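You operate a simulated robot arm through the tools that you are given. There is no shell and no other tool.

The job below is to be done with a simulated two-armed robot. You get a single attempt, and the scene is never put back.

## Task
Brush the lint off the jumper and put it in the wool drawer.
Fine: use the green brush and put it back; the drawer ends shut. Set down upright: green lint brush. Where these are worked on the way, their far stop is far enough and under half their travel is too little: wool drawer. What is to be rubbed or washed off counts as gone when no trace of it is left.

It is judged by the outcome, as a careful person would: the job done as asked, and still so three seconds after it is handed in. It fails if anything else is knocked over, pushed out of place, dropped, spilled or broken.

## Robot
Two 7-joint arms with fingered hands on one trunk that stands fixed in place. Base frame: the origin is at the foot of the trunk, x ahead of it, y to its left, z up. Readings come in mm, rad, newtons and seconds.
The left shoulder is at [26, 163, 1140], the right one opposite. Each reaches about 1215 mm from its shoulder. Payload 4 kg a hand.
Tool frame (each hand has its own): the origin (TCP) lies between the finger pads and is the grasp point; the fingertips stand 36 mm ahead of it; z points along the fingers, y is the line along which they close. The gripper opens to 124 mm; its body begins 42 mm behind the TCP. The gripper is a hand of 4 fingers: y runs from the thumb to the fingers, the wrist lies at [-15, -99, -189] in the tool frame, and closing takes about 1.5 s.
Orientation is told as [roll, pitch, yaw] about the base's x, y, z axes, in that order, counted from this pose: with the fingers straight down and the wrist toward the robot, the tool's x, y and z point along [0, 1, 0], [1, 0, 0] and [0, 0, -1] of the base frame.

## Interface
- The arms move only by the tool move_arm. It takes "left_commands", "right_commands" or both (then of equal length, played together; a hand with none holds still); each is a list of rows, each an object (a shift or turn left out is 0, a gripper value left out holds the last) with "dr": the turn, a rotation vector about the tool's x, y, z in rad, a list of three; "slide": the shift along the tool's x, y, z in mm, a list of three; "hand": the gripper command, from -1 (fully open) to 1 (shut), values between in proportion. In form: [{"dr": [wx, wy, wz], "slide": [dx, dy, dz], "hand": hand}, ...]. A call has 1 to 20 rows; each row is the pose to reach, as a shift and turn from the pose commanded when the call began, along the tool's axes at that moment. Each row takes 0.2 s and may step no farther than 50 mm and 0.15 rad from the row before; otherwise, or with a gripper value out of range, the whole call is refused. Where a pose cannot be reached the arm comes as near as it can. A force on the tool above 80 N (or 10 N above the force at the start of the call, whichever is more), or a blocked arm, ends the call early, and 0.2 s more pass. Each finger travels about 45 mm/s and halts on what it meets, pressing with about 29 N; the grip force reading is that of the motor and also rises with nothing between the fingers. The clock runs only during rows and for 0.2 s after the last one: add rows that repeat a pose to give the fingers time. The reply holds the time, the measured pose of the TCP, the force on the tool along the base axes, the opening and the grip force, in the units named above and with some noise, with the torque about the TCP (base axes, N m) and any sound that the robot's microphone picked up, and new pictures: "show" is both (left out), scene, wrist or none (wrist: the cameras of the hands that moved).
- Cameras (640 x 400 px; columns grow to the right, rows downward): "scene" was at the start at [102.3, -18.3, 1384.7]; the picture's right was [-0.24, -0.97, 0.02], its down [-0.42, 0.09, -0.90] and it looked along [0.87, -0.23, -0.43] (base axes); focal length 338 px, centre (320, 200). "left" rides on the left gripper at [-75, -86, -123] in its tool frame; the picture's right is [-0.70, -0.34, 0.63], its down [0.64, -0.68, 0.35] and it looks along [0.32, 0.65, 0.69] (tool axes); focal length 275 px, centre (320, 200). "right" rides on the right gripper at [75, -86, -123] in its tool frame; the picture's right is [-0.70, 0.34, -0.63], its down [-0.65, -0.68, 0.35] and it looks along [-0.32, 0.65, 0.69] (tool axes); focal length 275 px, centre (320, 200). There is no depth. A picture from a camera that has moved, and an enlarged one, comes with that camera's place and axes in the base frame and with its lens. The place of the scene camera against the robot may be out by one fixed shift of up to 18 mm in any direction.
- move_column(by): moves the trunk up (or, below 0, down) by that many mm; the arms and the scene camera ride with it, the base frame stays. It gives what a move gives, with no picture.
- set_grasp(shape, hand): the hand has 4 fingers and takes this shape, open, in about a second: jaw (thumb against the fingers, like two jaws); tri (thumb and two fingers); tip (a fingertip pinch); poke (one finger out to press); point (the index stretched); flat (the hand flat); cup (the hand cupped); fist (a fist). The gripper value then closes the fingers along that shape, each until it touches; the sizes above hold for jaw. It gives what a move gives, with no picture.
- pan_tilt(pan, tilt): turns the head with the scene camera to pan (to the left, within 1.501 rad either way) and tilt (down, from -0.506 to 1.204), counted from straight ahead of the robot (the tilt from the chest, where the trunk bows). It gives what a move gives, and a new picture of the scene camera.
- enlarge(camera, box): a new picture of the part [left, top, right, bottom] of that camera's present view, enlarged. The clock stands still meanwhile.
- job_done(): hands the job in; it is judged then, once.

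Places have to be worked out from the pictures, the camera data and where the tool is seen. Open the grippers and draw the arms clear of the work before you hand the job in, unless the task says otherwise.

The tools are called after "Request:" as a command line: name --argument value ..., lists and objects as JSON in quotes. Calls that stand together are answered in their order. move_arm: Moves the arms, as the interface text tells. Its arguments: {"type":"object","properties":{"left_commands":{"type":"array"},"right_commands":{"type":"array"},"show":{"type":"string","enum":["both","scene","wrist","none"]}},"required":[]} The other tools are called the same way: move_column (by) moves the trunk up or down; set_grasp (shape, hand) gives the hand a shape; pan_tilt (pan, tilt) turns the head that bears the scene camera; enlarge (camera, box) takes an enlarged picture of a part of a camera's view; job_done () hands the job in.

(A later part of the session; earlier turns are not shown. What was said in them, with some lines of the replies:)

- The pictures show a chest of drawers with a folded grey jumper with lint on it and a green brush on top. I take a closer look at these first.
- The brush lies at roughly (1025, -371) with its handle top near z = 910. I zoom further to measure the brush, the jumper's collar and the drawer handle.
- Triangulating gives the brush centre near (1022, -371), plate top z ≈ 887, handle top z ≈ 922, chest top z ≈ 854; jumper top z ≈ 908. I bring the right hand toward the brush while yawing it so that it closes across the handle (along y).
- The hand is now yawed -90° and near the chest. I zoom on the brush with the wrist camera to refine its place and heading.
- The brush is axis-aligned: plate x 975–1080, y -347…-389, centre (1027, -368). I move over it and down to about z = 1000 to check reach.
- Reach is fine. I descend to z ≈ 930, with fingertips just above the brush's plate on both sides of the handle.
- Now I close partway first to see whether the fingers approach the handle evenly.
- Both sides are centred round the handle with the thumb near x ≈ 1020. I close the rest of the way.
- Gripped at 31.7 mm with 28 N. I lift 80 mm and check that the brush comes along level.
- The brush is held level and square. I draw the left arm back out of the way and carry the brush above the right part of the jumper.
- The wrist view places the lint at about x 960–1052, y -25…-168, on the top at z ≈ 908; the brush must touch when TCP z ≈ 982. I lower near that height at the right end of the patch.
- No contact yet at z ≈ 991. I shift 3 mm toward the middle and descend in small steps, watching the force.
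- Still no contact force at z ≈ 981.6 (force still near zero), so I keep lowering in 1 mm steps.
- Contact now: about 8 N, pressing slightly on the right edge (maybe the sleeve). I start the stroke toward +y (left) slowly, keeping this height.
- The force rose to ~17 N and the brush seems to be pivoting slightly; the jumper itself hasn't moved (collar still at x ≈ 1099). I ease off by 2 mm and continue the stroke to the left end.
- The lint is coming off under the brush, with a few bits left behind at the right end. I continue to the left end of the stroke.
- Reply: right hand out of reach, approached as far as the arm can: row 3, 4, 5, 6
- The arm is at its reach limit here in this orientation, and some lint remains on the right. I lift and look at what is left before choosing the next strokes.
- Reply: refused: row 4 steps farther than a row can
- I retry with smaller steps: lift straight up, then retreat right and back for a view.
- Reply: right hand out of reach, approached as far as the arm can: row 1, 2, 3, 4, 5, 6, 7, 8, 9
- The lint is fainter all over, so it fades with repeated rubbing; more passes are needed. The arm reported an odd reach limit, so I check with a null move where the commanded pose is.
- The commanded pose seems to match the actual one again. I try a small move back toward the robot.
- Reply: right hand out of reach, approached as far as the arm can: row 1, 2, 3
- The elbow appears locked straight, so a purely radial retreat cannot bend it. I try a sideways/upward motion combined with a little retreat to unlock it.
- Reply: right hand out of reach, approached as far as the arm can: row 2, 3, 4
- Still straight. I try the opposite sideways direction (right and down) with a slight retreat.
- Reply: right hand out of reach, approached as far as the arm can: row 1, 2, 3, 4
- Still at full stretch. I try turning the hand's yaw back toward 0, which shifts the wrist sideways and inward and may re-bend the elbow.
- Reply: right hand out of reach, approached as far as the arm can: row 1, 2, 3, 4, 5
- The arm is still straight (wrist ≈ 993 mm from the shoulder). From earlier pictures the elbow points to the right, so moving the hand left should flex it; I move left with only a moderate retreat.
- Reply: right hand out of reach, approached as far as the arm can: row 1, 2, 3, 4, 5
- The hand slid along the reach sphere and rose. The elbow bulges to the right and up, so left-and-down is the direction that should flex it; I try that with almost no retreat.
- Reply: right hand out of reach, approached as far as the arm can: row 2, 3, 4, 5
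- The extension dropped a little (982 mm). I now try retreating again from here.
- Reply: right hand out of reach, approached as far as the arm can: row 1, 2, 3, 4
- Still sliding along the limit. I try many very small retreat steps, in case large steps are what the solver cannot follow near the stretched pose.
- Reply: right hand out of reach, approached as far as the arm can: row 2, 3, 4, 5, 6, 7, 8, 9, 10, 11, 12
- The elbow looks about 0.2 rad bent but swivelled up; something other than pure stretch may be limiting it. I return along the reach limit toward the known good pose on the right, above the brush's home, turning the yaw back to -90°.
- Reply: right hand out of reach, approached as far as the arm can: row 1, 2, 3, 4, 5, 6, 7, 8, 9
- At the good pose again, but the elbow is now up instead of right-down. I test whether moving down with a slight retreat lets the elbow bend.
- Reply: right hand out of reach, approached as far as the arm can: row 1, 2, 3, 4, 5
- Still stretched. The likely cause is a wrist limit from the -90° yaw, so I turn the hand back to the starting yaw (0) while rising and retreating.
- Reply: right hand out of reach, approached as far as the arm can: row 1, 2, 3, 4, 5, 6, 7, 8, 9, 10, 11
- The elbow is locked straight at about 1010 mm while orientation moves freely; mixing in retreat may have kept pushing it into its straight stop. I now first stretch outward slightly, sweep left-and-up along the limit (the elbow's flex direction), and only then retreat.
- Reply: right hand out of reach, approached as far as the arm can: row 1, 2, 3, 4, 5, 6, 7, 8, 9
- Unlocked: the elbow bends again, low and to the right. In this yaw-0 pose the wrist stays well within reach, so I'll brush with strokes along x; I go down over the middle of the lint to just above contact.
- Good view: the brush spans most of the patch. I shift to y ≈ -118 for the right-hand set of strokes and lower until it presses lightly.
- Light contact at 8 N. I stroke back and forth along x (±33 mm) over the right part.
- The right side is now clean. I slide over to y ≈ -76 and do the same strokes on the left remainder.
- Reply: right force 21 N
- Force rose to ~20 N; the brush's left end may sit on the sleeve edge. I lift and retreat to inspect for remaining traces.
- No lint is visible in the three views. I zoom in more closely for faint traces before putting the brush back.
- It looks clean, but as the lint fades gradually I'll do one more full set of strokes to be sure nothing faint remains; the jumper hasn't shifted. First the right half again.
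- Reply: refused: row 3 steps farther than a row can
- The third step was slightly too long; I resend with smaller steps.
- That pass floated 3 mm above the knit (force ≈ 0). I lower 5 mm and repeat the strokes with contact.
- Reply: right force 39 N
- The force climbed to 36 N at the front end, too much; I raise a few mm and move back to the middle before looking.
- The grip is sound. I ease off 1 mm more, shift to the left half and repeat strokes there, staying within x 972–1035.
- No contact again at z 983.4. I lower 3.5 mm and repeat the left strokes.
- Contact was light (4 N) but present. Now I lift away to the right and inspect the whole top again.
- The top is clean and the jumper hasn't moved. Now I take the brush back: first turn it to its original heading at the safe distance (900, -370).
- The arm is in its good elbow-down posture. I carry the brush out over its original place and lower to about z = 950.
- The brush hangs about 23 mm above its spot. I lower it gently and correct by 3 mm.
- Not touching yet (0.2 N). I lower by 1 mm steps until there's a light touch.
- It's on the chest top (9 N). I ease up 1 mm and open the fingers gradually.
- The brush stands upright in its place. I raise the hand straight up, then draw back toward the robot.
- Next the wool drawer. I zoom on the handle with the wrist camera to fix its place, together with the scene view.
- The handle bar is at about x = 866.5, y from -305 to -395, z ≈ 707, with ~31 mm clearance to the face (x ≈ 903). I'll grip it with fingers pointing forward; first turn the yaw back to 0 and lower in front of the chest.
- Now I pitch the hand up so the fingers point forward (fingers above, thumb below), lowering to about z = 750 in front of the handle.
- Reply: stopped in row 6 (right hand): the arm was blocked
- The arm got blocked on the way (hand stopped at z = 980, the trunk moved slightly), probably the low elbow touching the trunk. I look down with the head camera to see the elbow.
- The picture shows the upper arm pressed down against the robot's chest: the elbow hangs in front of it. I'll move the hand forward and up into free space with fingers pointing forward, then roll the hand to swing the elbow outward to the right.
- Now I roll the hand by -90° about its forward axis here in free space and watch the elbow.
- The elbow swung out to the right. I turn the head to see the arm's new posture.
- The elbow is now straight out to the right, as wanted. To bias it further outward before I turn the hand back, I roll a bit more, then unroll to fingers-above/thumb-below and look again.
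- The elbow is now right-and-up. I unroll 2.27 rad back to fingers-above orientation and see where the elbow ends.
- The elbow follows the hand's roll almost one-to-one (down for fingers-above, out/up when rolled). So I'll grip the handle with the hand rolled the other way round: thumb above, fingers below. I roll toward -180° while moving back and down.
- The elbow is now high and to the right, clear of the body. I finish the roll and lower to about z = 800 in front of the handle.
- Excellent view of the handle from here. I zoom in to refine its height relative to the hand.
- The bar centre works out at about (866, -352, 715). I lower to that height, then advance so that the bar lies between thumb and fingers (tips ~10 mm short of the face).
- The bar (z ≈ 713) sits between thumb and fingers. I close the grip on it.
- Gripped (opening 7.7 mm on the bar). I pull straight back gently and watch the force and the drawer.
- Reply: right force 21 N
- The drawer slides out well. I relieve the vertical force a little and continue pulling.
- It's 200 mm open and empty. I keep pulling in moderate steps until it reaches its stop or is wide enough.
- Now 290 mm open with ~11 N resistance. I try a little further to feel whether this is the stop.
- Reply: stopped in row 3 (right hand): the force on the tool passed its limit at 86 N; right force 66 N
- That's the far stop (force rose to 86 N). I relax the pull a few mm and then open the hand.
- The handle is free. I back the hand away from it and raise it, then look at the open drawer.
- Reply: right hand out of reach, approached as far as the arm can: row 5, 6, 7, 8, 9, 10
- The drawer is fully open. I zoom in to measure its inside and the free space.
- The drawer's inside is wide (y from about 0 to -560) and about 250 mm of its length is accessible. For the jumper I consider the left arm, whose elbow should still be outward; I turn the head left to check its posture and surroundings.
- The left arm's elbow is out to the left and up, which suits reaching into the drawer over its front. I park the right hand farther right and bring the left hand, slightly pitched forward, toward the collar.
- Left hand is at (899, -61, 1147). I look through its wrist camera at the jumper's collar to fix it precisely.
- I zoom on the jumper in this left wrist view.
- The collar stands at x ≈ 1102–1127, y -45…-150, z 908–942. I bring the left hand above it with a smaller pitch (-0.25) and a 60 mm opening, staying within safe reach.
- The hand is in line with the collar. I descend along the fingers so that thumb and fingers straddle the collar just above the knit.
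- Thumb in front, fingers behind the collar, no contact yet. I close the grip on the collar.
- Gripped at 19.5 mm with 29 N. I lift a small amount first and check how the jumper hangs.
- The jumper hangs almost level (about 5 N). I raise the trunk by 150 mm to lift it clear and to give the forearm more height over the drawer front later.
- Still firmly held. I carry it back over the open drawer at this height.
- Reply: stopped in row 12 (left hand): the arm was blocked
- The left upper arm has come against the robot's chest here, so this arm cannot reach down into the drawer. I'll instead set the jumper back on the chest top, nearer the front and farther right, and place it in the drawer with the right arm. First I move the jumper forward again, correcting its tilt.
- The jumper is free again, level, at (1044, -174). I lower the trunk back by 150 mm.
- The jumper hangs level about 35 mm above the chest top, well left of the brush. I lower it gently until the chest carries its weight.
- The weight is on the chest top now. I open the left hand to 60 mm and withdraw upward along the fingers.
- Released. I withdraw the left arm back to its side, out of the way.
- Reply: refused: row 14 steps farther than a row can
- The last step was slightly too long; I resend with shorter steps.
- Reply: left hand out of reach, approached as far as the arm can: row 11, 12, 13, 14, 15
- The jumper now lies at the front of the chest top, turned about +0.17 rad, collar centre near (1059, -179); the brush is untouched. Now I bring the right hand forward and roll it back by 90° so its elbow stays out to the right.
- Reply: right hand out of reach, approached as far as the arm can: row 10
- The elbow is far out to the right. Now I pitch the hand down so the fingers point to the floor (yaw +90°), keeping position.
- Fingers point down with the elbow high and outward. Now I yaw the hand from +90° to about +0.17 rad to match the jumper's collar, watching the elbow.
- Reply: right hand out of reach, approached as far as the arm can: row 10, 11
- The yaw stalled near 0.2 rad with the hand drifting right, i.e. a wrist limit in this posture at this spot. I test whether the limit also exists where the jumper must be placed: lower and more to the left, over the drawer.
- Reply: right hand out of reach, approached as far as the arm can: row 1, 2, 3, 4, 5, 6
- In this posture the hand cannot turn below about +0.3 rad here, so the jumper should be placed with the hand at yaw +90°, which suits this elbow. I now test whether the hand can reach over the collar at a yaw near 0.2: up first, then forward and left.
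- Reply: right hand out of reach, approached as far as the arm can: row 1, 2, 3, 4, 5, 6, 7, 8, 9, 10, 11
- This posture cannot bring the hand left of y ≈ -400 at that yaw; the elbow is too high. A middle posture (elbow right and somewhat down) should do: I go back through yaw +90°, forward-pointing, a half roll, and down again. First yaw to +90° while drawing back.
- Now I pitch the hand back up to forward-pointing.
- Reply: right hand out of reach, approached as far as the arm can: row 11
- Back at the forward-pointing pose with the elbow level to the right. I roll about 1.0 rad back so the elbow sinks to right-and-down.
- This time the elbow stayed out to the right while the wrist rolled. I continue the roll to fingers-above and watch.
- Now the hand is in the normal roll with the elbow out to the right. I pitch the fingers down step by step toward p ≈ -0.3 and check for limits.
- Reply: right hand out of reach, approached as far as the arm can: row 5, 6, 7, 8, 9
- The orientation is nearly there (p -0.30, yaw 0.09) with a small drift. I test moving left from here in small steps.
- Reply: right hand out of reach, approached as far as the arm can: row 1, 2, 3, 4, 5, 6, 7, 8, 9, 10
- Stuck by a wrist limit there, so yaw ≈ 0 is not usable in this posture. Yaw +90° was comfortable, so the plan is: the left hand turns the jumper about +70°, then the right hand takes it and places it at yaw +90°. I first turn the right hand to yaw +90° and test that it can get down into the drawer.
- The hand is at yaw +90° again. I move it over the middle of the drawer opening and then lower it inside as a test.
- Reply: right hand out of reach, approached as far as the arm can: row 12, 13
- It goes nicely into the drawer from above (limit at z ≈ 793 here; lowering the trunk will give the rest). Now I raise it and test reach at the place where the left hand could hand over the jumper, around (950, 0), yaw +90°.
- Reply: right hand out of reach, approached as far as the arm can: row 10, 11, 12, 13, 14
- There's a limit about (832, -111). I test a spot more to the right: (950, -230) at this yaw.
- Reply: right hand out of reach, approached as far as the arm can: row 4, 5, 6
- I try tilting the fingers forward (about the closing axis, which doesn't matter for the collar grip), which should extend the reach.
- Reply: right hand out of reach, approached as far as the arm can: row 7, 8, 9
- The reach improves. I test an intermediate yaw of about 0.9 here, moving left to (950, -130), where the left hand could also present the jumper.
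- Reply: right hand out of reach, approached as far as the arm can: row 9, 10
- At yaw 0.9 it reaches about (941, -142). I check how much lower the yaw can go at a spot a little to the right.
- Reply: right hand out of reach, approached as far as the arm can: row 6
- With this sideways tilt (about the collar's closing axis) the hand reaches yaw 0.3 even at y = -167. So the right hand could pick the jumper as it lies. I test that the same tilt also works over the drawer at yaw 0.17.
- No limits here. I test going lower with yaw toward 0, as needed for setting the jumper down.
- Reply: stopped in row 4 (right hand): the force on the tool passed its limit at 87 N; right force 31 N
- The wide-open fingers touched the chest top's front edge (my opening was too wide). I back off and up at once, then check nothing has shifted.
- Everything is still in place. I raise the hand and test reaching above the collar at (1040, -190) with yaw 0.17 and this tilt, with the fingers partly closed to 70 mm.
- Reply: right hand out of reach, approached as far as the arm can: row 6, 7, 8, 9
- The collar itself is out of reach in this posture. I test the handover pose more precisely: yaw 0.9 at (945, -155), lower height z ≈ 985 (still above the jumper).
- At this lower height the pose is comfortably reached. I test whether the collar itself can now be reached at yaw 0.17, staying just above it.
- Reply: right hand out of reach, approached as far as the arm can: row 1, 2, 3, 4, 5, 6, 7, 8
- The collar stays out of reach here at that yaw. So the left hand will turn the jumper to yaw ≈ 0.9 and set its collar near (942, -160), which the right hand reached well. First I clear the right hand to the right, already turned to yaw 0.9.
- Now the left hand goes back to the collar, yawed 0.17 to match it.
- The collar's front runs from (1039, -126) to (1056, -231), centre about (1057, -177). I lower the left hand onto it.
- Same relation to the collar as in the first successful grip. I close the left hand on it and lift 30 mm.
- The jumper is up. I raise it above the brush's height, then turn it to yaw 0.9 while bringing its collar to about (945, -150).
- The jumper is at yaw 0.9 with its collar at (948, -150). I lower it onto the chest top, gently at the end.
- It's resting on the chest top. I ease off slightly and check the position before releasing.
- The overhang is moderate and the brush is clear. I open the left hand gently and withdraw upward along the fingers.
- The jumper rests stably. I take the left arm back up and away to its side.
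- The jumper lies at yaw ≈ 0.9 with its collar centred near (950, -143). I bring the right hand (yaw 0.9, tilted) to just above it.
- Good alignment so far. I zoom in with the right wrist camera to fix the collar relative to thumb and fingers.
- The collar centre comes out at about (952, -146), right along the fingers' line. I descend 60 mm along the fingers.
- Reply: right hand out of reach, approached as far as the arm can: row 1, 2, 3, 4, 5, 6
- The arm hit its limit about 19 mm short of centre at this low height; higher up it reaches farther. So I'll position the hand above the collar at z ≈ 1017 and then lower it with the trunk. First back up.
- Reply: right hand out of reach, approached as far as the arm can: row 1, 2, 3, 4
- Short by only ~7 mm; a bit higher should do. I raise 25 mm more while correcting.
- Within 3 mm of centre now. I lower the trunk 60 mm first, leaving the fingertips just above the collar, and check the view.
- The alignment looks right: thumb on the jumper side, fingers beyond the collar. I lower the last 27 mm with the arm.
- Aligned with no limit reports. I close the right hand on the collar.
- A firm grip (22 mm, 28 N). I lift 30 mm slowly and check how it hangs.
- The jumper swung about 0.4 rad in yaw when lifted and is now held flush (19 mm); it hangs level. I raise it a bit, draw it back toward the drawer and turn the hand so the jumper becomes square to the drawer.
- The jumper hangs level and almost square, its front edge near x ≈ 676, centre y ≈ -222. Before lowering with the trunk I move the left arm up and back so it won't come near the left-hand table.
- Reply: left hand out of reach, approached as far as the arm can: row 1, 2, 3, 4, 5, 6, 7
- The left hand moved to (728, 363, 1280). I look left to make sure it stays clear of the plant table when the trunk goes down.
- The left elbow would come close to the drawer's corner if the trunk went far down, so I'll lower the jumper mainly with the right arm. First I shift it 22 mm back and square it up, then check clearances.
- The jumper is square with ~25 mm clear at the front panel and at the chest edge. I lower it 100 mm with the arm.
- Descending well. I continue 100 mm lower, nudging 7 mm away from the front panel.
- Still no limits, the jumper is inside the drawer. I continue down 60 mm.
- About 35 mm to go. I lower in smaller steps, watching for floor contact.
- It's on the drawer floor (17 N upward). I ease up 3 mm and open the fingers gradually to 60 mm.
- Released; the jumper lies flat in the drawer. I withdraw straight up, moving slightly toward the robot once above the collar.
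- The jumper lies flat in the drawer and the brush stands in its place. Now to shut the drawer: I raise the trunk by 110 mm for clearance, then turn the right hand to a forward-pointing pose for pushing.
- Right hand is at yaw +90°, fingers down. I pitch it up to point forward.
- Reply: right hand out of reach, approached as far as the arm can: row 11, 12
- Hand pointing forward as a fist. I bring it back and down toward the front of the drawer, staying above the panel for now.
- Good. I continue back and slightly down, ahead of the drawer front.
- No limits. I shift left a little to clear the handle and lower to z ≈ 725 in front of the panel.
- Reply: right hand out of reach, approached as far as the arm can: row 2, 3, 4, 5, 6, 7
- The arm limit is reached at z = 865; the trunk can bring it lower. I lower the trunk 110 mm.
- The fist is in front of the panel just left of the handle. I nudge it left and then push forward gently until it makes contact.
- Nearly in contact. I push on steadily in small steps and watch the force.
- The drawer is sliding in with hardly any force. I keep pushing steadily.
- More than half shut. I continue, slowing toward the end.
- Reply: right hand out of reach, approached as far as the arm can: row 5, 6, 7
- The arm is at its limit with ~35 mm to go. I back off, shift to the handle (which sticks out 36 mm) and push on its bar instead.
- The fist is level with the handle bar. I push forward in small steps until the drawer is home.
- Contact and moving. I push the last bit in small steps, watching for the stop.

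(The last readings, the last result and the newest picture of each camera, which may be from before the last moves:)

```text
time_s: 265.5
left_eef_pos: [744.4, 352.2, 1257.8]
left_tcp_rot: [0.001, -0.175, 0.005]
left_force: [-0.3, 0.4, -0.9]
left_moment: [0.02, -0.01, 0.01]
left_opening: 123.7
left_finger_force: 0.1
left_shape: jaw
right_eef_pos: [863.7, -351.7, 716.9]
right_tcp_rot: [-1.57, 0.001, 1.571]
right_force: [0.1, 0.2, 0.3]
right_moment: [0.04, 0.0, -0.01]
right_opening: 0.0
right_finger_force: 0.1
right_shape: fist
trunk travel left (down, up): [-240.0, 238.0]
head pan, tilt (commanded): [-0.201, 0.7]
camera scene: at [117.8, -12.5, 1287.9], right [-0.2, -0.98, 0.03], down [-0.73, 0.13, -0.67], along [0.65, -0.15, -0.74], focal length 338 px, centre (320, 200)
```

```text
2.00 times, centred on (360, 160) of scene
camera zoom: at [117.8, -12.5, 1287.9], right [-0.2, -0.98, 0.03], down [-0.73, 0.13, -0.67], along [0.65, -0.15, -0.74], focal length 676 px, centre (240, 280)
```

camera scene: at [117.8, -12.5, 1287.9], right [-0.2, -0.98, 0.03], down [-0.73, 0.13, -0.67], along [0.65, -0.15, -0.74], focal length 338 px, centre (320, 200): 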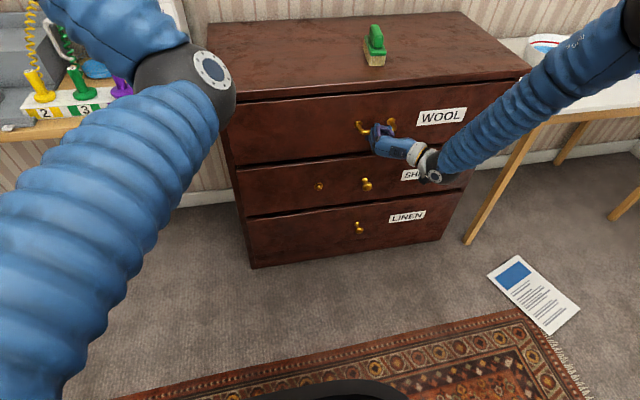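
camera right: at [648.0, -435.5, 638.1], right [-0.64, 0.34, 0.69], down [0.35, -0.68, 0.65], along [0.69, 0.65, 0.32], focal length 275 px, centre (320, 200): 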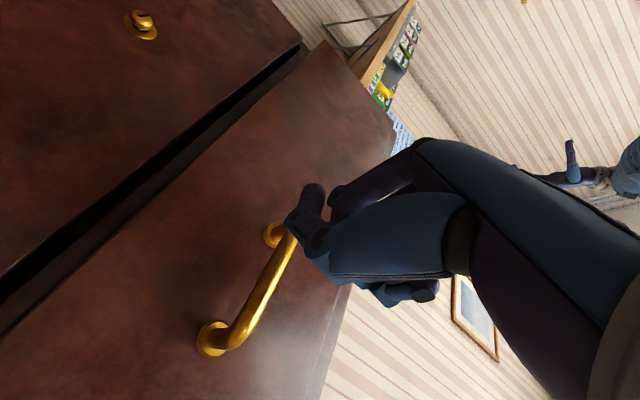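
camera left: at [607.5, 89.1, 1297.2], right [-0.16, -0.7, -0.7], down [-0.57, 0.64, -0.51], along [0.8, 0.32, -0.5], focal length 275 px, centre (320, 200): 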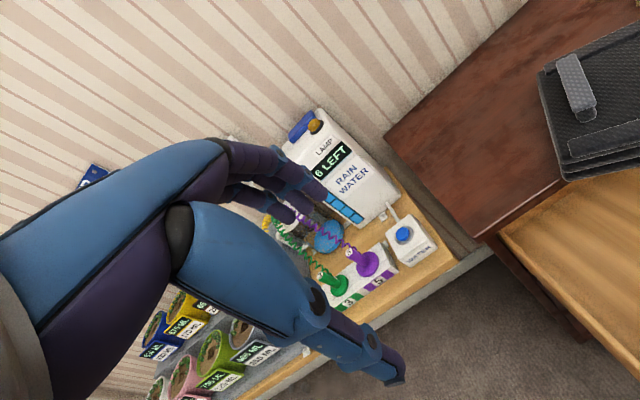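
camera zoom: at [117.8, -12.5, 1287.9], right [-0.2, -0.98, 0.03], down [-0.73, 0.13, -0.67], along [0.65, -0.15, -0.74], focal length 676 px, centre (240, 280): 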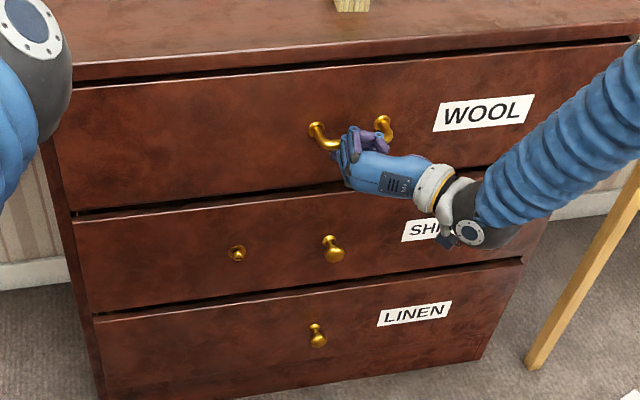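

Still moving without resistance. I continue in 4 mm steps.

Request:
move_arm --right_commands '[{"slide": [0, 0, 4]}, {"slide": [0, 0, 8]}, {"slide": [0, 0, 12]}, {"slide": [0, 0, 16]}, {"slide": [0, 0, 16]}]' --show "none"

Request:
enlarge --camera "scene" --box '[200, 60, 520, 260]'

```text
time_s: 266.6
left_eef_pos: [743.7, 352.3, 1258.8]
left_tcp_rot: [0.002, -0.178, 0.008]
left_force: [0.1, -0.4, 0.0]
left_moment: [0.01, 0.01, 0.0]
left_opening: 123.7
left_finger_force: 0.2
left_shape: jaw
right_eef_pos: [867.8, -351.7, 716.8]
right_tcp_rot: [-1.552, 0.007, 1.577]
right_force: [-42.8, -1.8, -0.2]
right_moment: [-0.12, 0.13, 1.18]
right_opening: 0.2
right_finger_force: 0.0
right_shape: fist
right hand out of reach, approached as far as the arm can: row 1, 2, 3, 4, 5
trunk travel left (down, up): [-240.0, 238.0]
head pan, tilt (commanded): [-0.201, 0.7]
stopped in row 5 (right hand): the force on the tool passed its limit at 87 N (the readings are from after the stop); the commanded pose is now the measured one
```

```text
2.00 times, centred on (360, 160) of scene
camera zoom: at [116.6, -12.4, 1288.6], right [-0.2, -0.98, 0.03], down [-0.73, 0.13, -0.67], along [0.66, -0.15, -0.74], focal length 676 px, centre (240, 280)
```

zoom: 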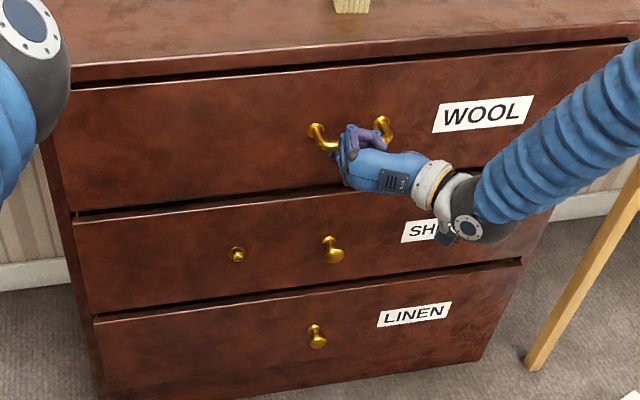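

The drawer hit its closed stop. I draw the hand straight back slowly and check that the drawer stays shut.

Request:
move_arm --right_commands '[{"slide": [0, 0, -8]}, {"slide": [0, 0, -18]}, {"slide": [0, 0, -35]}, {"slide": [0, 0, -60]}, {"slide": [0, -10, -90]}, {"slide": [0, -20, -120]}]'

Request:
enlarge --camera "scene" --box '[200, 60, 520, 260]'

```text
time_s: 268.0
left_eef_pos: [743.4, 352.5, 1259.1]
left_tcp_rot: [0.001, -0.179, 0.008]
left_force: [-0.3, 0.2, 0.9]
left_moment: [-0.01, -0.01, 0.01]
left_opening: 123.7
left_finger_force: 0.1
left_shape: jaw
right_eef_pos: [750.8, -369.4, 720.6]
right_tcp_rot: [-1.558, 0.004, 1.578]
right_force: [0.9, 0.5, -0.2]
right_moment: [0.02, 0.03, 0.02]
right_opening: 0.0
right_finger_force: 0.0
right_shape: fist
trunk travel left (down, up): [-240.0, 238.0]
head pan, tilt (commanded): [-0.201, 0.7]
camera scene: at [117.1, -12.9, 1288.0], right [-0.2, -0.98, 0.03], down [-0.73, 0.13, -0.67], along [0.66, -0.15, -0.74], focal length 338 px, centre (320, 200)
camera right: at [626.8, -456.2, 645.1], right [-0.63, 0.34, 0.7], down [0.36, -0.68, 0.64], along [0.69, 0.66, 0.3], focal length 275 px, centre (320, 200)
```

scene: 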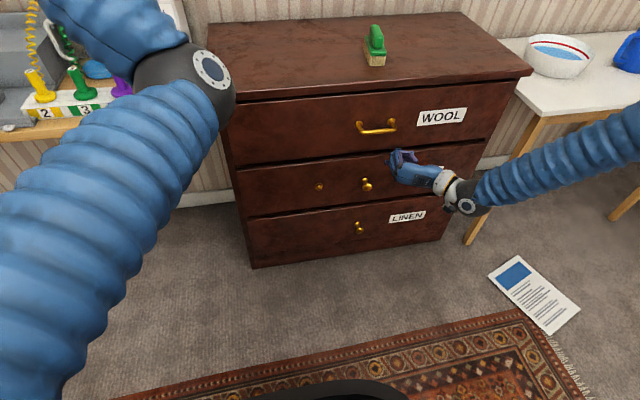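
right: 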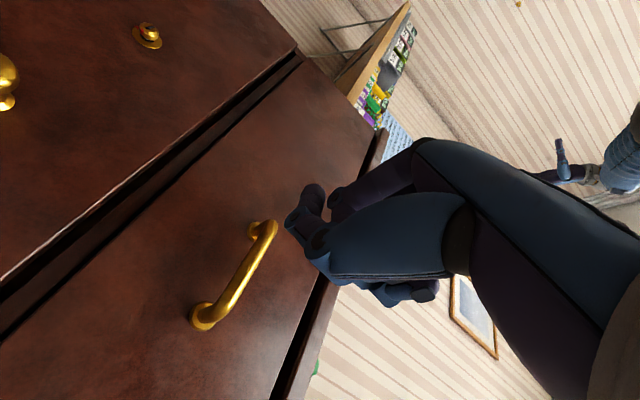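

```text
2.00 times, centred on (360, 160) of scene
camera zoom: at [117.1, -12.9, 1288.0], right [-0.2, -0.98, 0.03], down [-0.73, 0.13, -0.67], along [0.66, -0.15, -0.74], focal length 676 px, centre (240, 280)
```

zoom: 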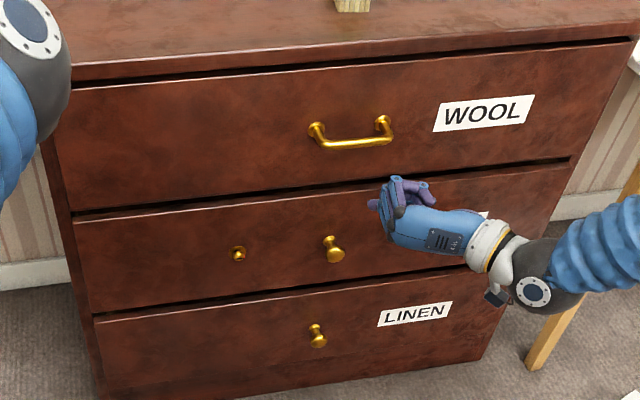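

The wool drawer is fully shut and stays so. I draw the right hand back clear and open it, and bring the trunk back to its starting height.

Request:
move_arm --right_commands '[{"slide": [-5, -5, -30]}, {"slide": [-10, -10, -60]}, {"slide": [-20, -15, -90]}, {"slide": [-30, -20, -120]}, {"slide": [-40, -25, -150]}, {"slide": [-40, -25, -150]}]' --show "none"

Request:
set_grasp --hand "right" --shape "jaw"

Request:
move_column --by 60

Request:
pan_tilt --pan -0.25 --tilt 0.4

Request:
enlarge --camera "scene" --box '[200, 160, 500, 350]'

```text
time_s: 269.4
left_eef_pos: [746.8, 352.4, 1257.7]
left_tcp_rot: [0.002, -0.175, 0.005]
left_force: [0.2, -0.3, 0.2]
left_moment: [0.01, 0.0, 0.02]
left_opening: 124.0
left_finger_force: 0.1
left_shape: jaw
right_eef_pos: [603.3, -395.1, 762.1]
right_tcp_rot: [-1.558, 0.005, 1.576]
right_force: [-0.3, 0.2, -0.6]
right_moment: [-0.01, -0.04, 0.02]
right_opening: 0.0
right_finger_force: 0.0
right_shape: fist
trunk travel left (down, up): [-240.0, 238.0]
head pan, tilt (commanded): [-0.201, 0.7]
```

```text
time_s: 270.3
left_eef_pos: [745.5, 351.9, 1257.6]
left_tcp_rot: [0.003, -0.176, 0.006]
left_force: [-0.3, 0.5, -0.1]
left_moment: [0.03, -0.01, 0.0]
left_opening: 124.0
left_finger_force: 0.1
left_shape: jaw
right_eef_pos: [603.6, -395.5, 762.9]
right_tcp_rot: [-1.558, 0.005, 1.577]
right_force: [0.2, -0.5, 0.1]
right_moment: [-0.02, 0.02, 0.02]
right_opening: 124.0
right_finger_force: 0.0
right_shape: jaw
trunk travel left (down, up): [-240.0, 238.0]
head pan, tilt (commanded): [-0.201, 0.7]
```

```text
time_s: 271.3
left_eef_pos: [745.6, 352.2, 1316.8]
left_tcp_rot: [0.0, -0.175, 0.006]
left_force: [0.5, 0.3, -0.5]
left_moment: [0.0, 0.0, 0.01]
left_opening: 123.9
left_finger_force: 0.0
left_shape: jaw
right_eef_pos: [603.2, -397.3, 820.0]
right_tcp_rot: [-1.556, 0.003, 1.577]
right_force: [-0.9, -1.1, -0.5]
right_moment: [0.0, 0.0, 0.0]
right_opening: 123.9
right_finger_force: 0.0
right_shape: jaw
trunk travel left (down, up): [-300.0, 178.0]
head pan, tilt (commanded): [-0.201, 0.7]
```

```text
time_s: 272.1
left_eef_pos: [746.0, 352.6, 1318.1]
left_tcp_rot: [0.002, -0.176, 0.005]
left_force: [-0.1, 0.3, -0.4]
left_moment: [-0.01, 0.05, -0.01]
left_opening: 123.8
left_finger_force: 0.1
left_shape: jaw
right_eef_pos: [601.9, -397.1, 820.9]
right_tcp_rot: [-1.559, 0.003, 1.577]
right_force: [0.3, -0.9, -0.4]
right_moment: [-0.02, -0.04, -0.01]
right_opening: 123.7
right_finger_force: 0.1
right_shape: jaw
trunk travel left (down, up): [-300.0, 178.0]
head pan, tilt (commanded): [-0.25, 0.4]
camera scene: at [101.6, -18.5, 1382.2], right [-0.25, -0.97, 0.02], down [-0.45, 0.1, -0.89], along [0.86, -0.23, -0.46], focal length 338 px, centre (320, 200)
```

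scene: 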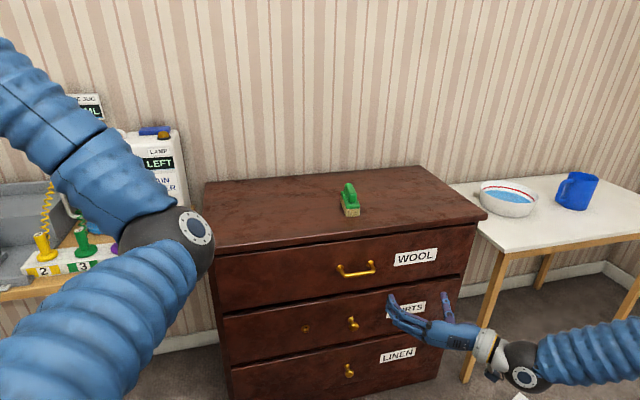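

```text
2.11 times, centred on (350, 255) of scene
camera zoom: at [101.6, -18.5, 1382.2], right [-0.25, -0.97, 0.02], down [-0.45, 0.1, -0.89], along [0.86, -0.23, -0.46], focal length 711 px, centre (257, 84)
```

zoom: 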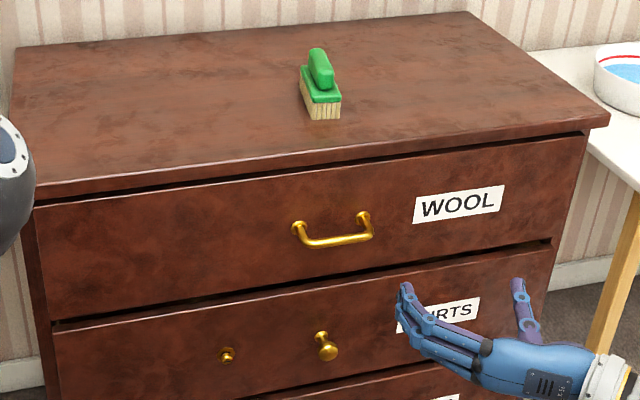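

The drawer is shut with the clean jumper inside. The brush stands upright where it was, nothing else has moved, and both hands are open and clear of the chest. I hand the job in.

Request:
job_done

```text
The job is handed in.
```

The job is done and handed in. The lint is off the jumper and the jumper is in the wool drawer. The drawer is shut, and the green brush is back upright where it stood.

- **Brushing:** Close-up pictures from all three cameras showed no trace of lint. I went over it once more with the brush to be sure.
- **Drawer:** I pulled it to its far stop, laid the jumper flat inside and pushed it home until it met its closed stop. It stayed shut when I drew the hand back.
- **Getting the jumper in:** This took several tries, because the arms could not reach into the drawer at first. I set the jumper down on the chest top twice on the way. In one test my open fingers bumped the front edge of the chest top (about 87 N), but nothing shifted.
- **Everything else:** The final pictures show the brush and the other drawers in place, and I saw nothing moved on the side tables. Both hands are open and clear of the chest.
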